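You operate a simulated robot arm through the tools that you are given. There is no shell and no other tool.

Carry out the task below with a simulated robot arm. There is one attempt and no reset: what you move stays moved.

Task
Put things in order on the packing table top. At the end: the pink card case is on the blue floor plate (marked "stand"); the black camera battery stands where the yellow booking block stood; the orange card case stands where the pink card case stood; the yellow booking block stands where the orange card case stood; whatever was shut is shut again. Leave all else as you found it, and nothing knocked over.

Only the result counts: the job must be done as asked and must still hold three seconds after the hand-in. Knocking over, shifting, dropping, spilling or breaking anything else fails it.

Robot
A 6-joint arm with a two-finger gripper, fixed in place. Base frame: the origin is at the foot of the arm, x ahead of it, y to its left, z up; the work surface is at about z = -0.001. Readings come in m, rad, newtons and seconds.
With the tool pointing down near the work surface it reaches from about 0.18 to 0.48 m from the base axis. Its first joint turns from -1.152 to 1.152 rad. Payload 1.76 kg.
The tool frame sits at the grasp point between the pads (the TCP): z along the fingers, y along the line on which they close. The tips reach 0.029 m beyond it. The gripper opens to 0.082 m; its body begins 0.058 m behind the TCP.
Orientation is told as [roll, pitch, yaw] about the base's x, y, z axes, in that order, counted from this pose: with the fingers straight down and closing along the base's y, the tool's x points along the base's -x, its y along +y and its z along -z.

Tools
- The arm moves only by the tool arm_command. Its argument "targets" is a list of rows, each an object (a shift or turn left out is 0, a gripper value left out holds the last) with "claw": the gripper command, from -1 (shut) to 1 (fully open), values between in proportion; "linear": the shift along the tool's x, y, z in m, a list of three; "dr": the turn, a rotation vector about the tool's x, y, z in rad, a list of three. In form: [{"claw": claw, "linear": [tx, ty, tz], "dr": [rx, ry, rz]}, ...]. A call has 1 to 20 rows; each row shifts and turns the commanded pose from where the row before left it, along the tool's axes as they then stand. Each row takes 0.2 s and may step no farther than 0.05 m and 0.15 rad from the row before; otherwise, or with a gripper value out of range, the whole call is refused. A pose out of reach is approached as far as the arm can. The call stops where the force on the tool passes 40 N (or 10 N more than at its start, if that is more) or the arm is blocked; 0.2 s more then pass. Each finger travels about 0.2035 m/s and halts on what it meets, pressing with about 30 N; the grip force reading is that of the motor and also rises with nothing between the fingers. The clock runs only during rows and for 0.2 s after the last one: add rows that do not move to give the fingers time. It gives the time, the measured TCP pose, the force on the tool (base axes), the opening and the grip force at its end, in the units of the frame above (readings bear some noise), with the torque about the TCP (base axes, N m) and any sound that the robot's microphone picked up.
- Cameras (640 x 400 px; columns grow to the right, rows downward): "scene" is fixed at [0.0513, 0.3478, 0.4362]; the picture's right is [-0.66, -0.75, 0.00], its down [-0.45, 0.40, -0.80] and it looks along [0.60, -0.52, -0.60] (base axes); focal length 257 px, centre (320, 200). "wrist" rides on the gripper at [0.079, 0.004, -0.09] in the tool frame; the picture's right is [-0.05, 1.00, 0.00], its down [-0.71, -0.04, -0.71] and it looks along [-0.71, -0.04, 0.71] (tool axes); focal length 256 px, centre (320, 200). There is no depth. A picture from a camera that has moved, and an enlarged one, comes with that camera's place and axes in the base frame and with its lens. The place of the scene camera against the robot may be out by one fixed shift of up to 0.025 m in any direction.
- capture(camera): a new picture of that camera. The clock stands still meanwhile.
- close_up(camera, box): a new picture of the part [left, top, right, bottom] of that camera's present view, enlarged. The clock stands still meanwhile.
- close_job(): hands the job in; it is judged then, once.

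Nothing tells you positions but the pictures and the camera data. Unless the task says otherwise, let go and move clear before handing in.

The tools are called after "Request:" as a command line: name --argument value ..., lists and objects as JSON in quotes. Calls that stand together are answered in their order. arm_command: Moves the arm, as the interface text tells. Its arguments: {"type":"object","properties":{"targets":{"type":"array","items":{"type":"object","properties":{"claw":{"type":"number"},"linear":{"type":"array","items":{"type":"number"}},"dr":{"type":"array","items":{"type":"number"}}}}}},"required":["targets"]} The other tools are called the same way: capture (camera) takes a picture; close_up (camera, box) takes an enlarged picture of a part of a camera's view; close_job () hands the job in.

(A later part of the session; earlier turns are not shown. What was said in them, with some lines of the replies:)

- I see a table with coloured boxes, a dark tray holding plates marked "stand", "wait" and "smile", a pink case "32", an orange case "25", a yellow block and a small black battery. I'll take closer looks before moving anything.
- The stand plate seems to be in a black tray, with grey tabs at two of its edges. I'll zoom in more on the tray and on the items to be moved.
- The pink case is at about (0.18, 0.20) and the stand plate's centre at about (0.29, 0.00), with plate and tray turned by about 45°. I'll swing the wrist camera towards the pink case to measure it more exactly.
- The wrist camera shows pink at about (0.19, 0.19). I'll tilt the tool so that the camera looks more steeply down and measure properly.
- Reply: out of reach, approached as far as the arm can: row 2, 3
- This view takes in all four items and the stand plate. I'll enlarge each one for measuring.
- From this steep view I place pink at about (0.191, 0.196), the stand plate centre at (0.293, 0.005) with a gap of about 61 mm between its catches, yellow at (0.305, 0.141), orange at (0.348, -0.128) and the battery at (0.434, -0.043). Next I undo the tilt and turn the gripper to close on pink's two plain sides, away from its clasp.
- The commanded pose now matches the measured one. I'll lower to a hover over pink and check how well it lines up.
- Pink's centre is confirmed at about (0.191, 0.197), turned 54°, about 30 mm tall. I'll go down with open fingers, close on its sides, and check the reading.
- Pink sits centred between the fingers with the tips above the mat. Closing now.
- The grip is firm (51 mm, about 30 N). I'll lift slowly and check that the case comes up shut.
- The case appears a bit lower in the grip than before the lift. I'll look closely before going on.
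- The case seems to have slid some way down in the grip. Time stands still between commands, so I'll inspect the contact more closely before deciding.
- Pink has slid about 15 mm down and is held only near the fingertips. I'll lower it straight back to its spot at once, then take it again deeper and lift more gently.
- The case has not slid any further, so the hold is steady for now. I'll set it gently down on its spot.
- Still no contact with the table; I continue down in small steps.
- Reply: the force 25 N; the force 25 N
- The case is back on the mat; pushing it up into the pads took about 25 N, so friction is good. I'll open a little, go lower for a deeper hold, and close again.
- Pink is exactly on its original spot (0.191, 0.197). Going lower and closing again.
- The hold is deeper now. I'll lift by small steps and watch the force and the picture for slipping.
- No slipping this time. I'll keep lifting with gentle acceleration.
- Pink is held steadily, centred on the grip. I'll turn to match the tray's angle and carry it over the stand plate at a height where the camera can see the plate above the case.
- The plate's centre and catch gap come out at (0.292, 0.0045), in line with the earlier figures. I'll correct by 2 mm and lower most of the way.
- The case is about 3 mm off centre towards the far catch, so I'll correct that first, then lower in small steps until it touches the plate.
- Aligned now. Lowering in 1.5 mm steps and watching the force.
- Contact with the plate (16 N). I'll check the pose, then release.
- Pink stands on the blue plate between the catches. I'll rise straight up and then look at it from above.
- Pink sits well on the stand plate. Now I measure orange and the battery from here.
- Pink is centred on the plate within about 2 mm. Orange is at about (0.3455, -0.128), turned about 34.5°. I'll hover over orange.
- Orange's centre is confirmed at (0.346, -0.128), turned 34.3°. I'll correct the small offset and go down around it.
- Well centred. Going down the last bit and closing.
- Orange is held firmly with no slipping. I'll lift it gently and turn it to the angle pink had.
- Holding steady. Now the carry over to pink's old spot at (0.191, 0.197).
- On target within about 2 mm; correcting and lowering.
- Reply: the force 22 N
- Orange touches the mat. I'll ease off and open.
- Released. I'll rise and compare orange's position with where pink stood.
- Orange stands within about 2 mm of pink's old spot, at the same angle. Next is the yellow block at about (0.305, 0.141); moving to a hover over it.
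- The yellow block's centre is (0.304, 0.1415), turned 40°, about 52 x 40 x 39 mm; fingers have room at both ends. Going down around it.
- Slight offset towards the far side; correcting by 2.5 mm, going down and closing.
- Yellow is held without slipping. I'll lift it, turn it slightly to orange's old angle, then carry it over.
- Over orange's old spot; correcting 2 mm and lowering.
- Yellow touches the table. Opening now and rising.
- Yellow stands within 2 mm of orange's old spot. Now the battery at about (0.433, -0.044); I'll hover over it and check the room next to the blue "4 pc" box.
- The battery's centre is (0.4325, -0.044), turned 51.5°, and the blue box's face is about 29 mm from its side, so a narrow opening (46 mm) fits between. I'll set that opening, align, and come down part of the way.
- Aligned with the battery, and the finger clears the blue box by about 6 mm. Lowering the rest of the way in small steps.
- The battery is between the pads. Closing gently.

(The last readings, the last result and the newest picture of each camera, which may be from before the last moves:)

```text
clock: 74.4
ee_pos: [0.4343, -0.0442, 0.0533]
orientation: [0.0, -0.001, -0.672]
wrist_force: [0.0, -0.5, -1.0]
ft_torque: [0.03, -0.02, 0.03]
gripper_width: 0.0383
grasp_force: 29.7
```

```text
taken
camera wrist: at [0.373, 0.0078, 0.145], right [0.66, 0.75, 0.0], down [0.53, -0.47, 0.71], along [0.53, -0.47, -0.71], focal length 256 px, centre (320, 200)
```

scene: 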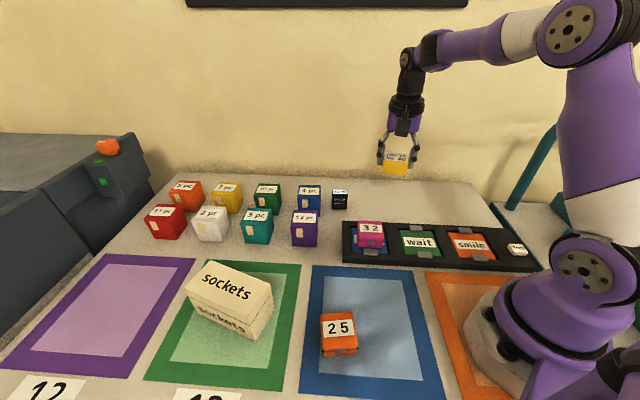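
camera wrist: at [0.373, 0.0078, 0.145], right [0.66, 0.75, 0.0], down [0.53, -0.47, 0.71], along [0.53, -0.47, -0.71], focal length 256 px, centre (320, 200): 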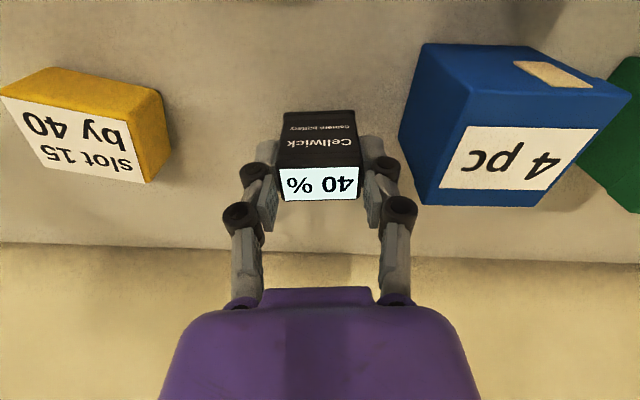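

The battery is held well. Lifting it clear, then turning to the yellow block's old angle.

Request:
arm_command --targets '[{"linear": [0, 0, -0.004]}, {"linear": [0, 0, -0.008]}, {"linear": [0, 0, -0.012]}, {"linear": [0, 0, -0.015]}, {"linear": [0, 0, -0.015]}, {"linear": [0, 0, -0.015]}, {"linear": [0, 0, -0.012]}, {"linear": [0, 0, -0.009]}, {"linear": [0, 0, -0.005]}, {"linear": [0, 0, -0.002]}, {"dr": [0, 0, 0.05]}, {"dr": [0, 0, 0.06]}, {"dr": [0, 0, 0.06]}, {"dr": [0, 0, 0.031]}, {"linear": [0, 0, 0]}]'

Request:
capture --camera "wrist"

```text
clock: 77.6
ee_pos: [0.4336, -0.0462, 0.151]
orientation: [0.0, -0.002, -0.873]
wrist_force: [0.2, 0.2, -0.2]
ft_torque: [-0.01, 0.01, -0.01]
gripper_width: 0.0381
grasp_force: 30.6
```

```text
taken
camera wrist: at [0.3852, 0.0175, 0.2425], right [0.8, 0.6, 0.0], down [0.42, -0.57, 0.71], along [0.42, -0.57, -0.71], focal length 256 px, centre (320, 200)
```

wrist: 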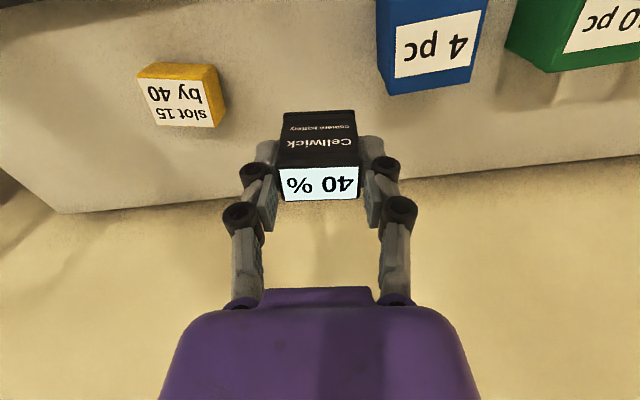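

Request:
arm_command --targets '[{"linear": [0.0081, 0.0007, 0]}, {"linear": [0.0162, 0.0015, 0]}, {"linear": [0.0243, 0.0022, 0]}, {"linear": [0.0324, 0.003, 0]}, {"linear": [0.0324, 0.003, 0]}, {"linear": [0.0324, 0.003, 0]}, {"linear": [0.0324, 0.003, 0]}, {"linear": [0.0243, 0.0022, 0]}, {"linear": [0.0162, 0.0015, 0]}, {"linear": [0.0081, 0.001, 0]}, {"linear": [0, 0, 0]}]'

Request:
capture --camera "wrist"

Request:
capture --camera "scene"

```text
clock: 80.0
ee_pos: [0.3023, 0.1442, 0.1502]
orientation: [0.001, 0.0, -0.873]
wrist_force: [0.7, 0.9, -0.5]
ft_torque: [-0.01, -0.02, 0.04]
gripper_width: 0.038
grasp_force: 30.2
```

```text
taken
camera wrist: at [0.2544, 0.2059, 0.2418], right [0.8, 0.6, 0.0], down [0.42, -0.57, 0.71], along [0.42, -0.57, -0.71], focal length 256 px, centre (320, 200)
```

wrist: 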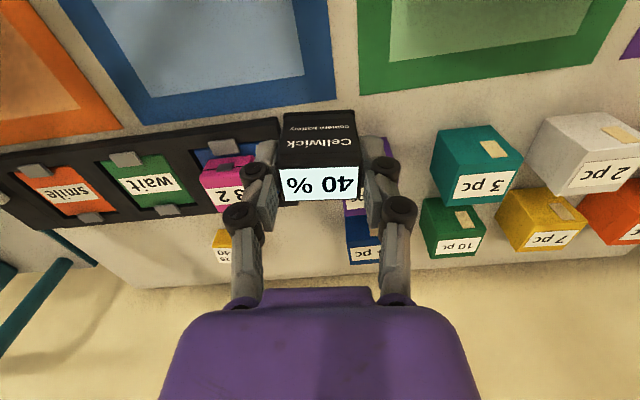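

```text
taken
```

scene: 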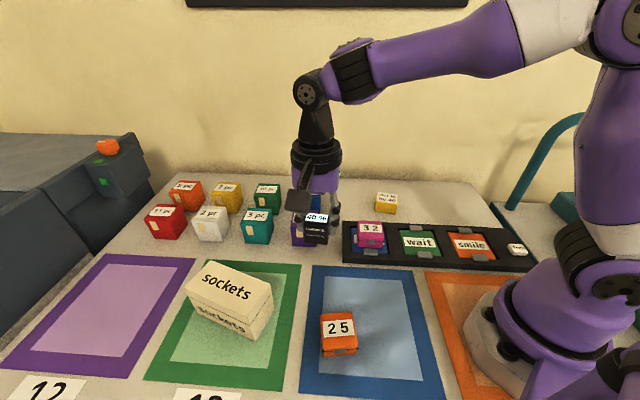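

Over yellow's old spot; correcting 2.5 mm and lowering.

Request:
arm_command --targets '[{"linear": [-0.0025, 0.0002, 0.005]}, {"linear": [0, 0, 0.01]}, {"linear": [0, 0, 0.015]}, {"linear": [0, 0, 0.018]}, {"linear": [0, 0, 0.016]}, {"linear": [0, 0, 0.014]}, {"linear": [0, 0, 0.011]}, {"linear": [0, 0, 0.007]}, {"linear": [0, 0, 0.003]}, {"linear": [0, 0, 0]}]'

Request:
capture --camera "wrist"

```text
clock: 82.2
ee_pos: [0.304, 0.1406, 0.0521]
orientation: [-0.001, 0.0, -0.871]
wrist_force: [-0.1, 0.4, -0.6]
ft_torque: [-0.01, -0.03, 0.0]
gripper_width: 0.0381
grasp_force: 30.4
```

```text
taken
camera wrist: at [0.2564, 0.2036, 0.143], right [0.8, 0.6, 0.0], down [0.42, -0.57, 0.71], along [0.42, -0.57, -0.71], focal length 256 px, centre (320, 200)
```

wrist: 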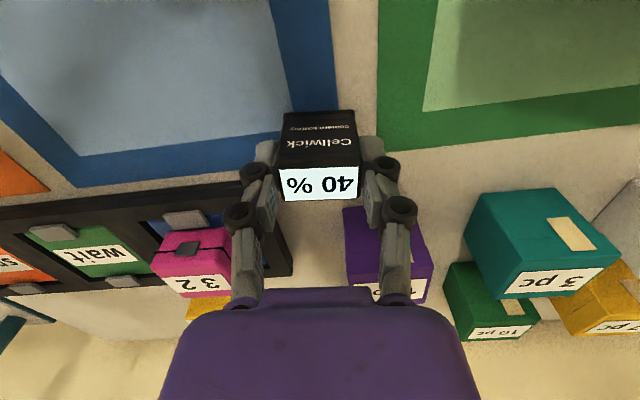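

Request:
arm_command --targets '[{"linear": [0.0008, 0.0006, 0.002]}, {"linear": [0, 0, 0.002]}, {"linear": [0, 0, 0.0015]}]'

Request:
arm_command --targets '[{"linear": [0, 0, 0.001]}, {"linear": [0, 0, 0]}]'

```text
clock: 83.0
ee_pos: [0.3051, 0.1417, 0.0469]
orientation: [0.0, -0.002, -0.873]
wrist_force: [0.2, -0.5, -1.7]
ft_torque: [-0.04, 0.01, -0.01]
gripper_width: 0.0381
grasp_force: 30.8
```

```text
clock: 83.6
ee_pos: [0.3044, 0.1423, 0.0451]
orientation: [-0.001, 0.001, -0.872]
wrist_force: [0.5, -1.5, 3.1]
ft_torque: [-0.11, 0.07, 0.01]
gripper_width: 0.0381
grasp_force: 29.9
```

Request:
arm_command --targets '[{"linear": [0, 0, 0.0005]}, {"linear": [0, 0, 0]}]'

```text
clock: 84.2
ee_pos: [0.305, 0.1425, 0.0451]
orientation: [0.002, 0.0, -0.874]
wrist_force: [-4.3, -0.1, 22.3]
ft_torque: [-0.06, 0.4, 0.02]
gripper_width: 0.038
grasp_force: 29.9
```

The battery is firmly on the table. Easing off slightly and opening.

Request:
arm_command --targets '[{"linear": [0, 0, -0.0006]}, {"claw": 0.0}, {"claw": 0.15}, {"claw": 0.35}, {"claw": 0.35}]'

Request:
capture --camera "wrist"

```text
clock: 85.4
ee_pos: [0.3058, 0.1421, 0.0459]
orientation: [0.0, 0.0, -0.874]
wrist_force: [-0.3, 0.2, -0.9]
ft_torque: [-0.01, 0.02, 0.01]
gripper_width: 0.0555
grasp_force: 0.1
```

```text
taken
camera wrist: at [0.2567, 0.2048, 0.1367], right [0.8, 0.6, 0.0], down [0.42, -0.57, 0.71], along [0.42, -0.57, -0.71], focal length 256 px, centre (320, 200)
```

wrist: 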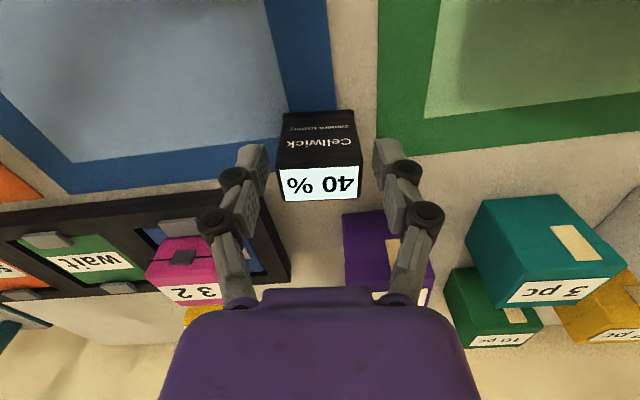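

The battery stands upright and free. Rising straight up, clear of everything.

Request:
arm_command --targets '[{"linear": [0, 0, -0.01]}, {"linear": [0, 0, -0.02]}, {"linear": [0, 0, -0.03]}, {"linear": [0, 0, -0.04]}, {"linear": [0, 0, -0.04]}, {"linear": [0, 0, -0.02], "claw": 1}, {"linear": [0, 0, 0]}]'

Request:
capture --camera "wrist"

Request:
capture --camera "scene"

```text
clock: 87.0
ee_pos: [0.3049, 0.1425, 0.2069]
orientation: [-0.001, 0.0, -0.874]
wrist_force: [0.2, 0.3, 0.3]
ft_torque: [-0.01, 0.02, 0.02]
gripper_width: 0.0818
grasp_force: 0.0
```

```text
taken
camera wrist: at [0.2577, 0.2056, 0.2978], right [0.8, 0.6, 0.0], down [0.42, -0.57, 0.71], along [0.42, -0.57, -0.71], focal length 256 px, centre (320, 200)
```

wrist: 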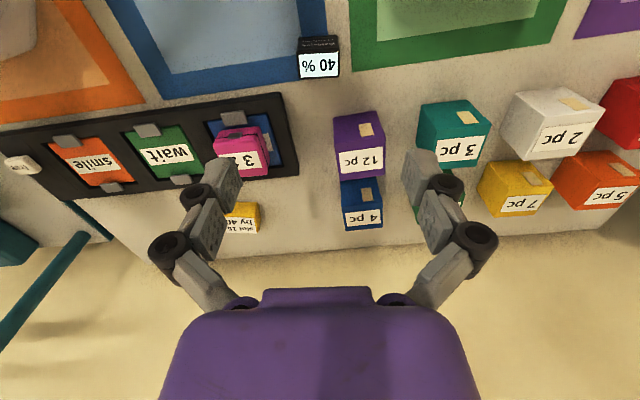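

```text
taken
```

scene: 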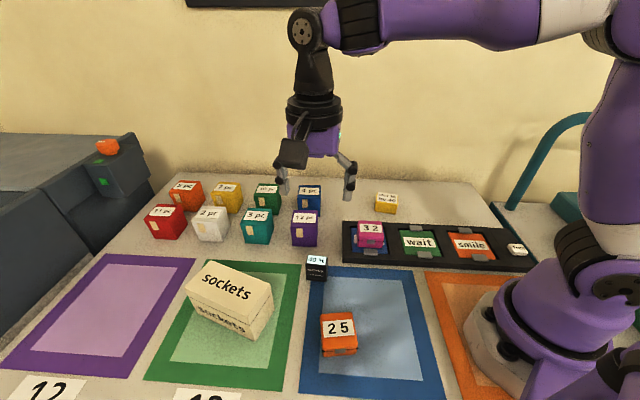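

All four are placed. A last check with close-ups before handing in.

Request:
close_up --camera "scene" --box '[320, 170, 540, 307]'

Request:
close_up --camera "scene" --box '[280, 240, 440, 400]'

Request:
close_up --camera "scene" --box '[130, 165, 350, 300]'

Request:
close_up --camera "scene" --box '[340, 210, 400, 260]'

```text
2.91 times, centred on (430, 238) of scene
camera zoom: at [0.0513, 0.3478, 0.4362], right [-0.66, -0.75, 0.0], down [-0.45, 0.4, -0.8], along [0.6, -0.52, -0.6], focal length 747 px, centre (0, 88)
```

zoom: 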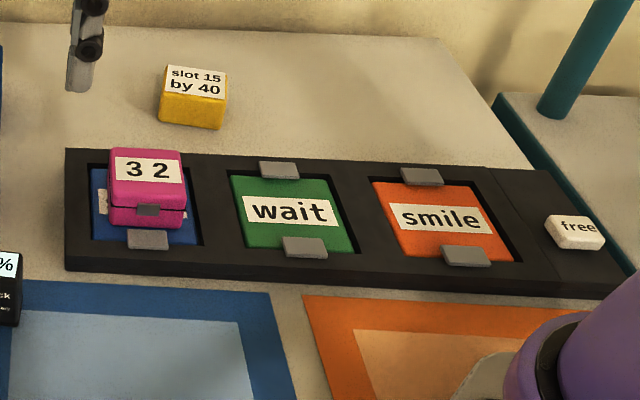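

```text
2.50 times, centred on (360, 320) of scene
camera zoom: at [0.0513, 0.3478, 0.4362], right [-0.66, -0.75, 0.0], down [-0.45, 0.4, -0.8], along [0.6, -0.52, -0.6], focal length 642 px, centre (220, -100)
```

zoom: 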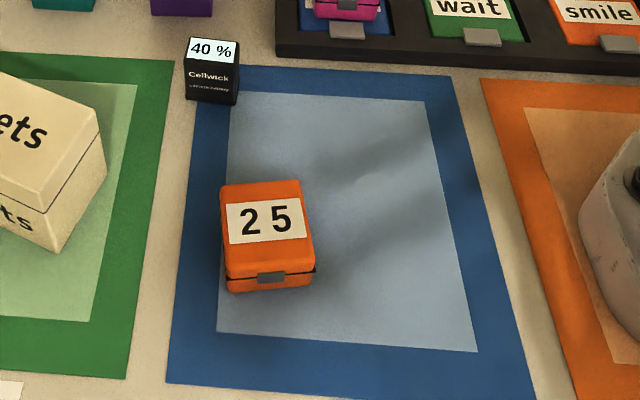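

```text
2.91 times, centred on (240, 232) of scene
camera zoom: at [0.0513, 0.3478, 0.4362], right [-0.66, -0.75, 0.0], down [-0.45, 0.4, -0.8], along [0.6, -0.52, -0.6], focal length 747 px, centre (553, 106)
```

zoom: 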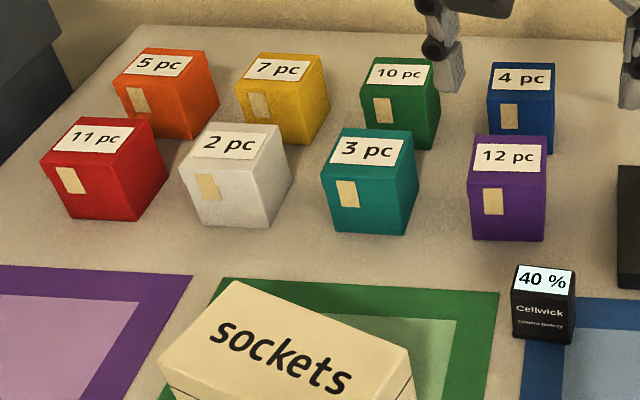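

```text
8.00 times, centred on (370, 235) of scene
camera zoom: at [0.0513, 0.3478, 0.4362], right [-0.66, -0.75, 0.0], down [-0.45, 0.4, -0.8], along [0.6, -0.52, -0.6], focal length 2054 px, centre (-80, -80)
```

zoom: 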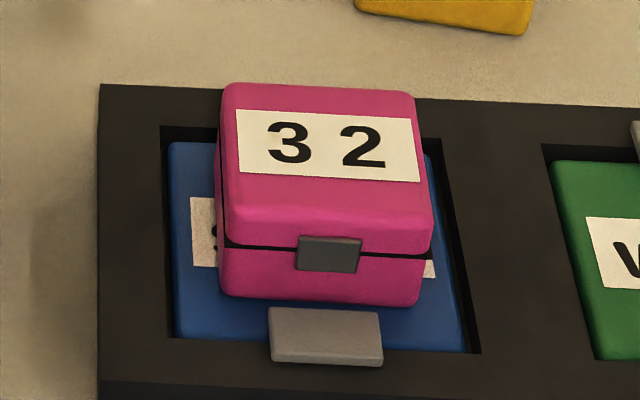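

Everything checks out: pink is on the blue "stand" plate between the catches, orange is on pink's old spot, yellow on orange's, and the battery on yellow's. The cases are shut, nothing else has moved, and the gripper is clear, so I'm handing in.

Request:
close_job

```text
The job is handed in.
```

The job is handed in. In the final pictures, all four items were where the task asked:

- **Pink card case:** it is on the blue "stand" plate, level and between the two grey catches.
- **Orange card case:** it stands where pink stood, within about 2 mm and at the same angle.
- **Yellow booking block:** it stands where orange stood, within about 2 mm.
- **Black camera battery:** it stands upright where yellow stood, by my reading within 1–2 mm.

On the first lift, pink slid about 15 mm down in the grip. I set it back on its spot, took a deeper hold and lifted again, and it did not slip after that.

Both card cases stayed shut throughout. I opened nothing else and did not touch the "free" piece. Nothing else looked moved or knocked over, and the gripper was open and well above the table when I handed in.
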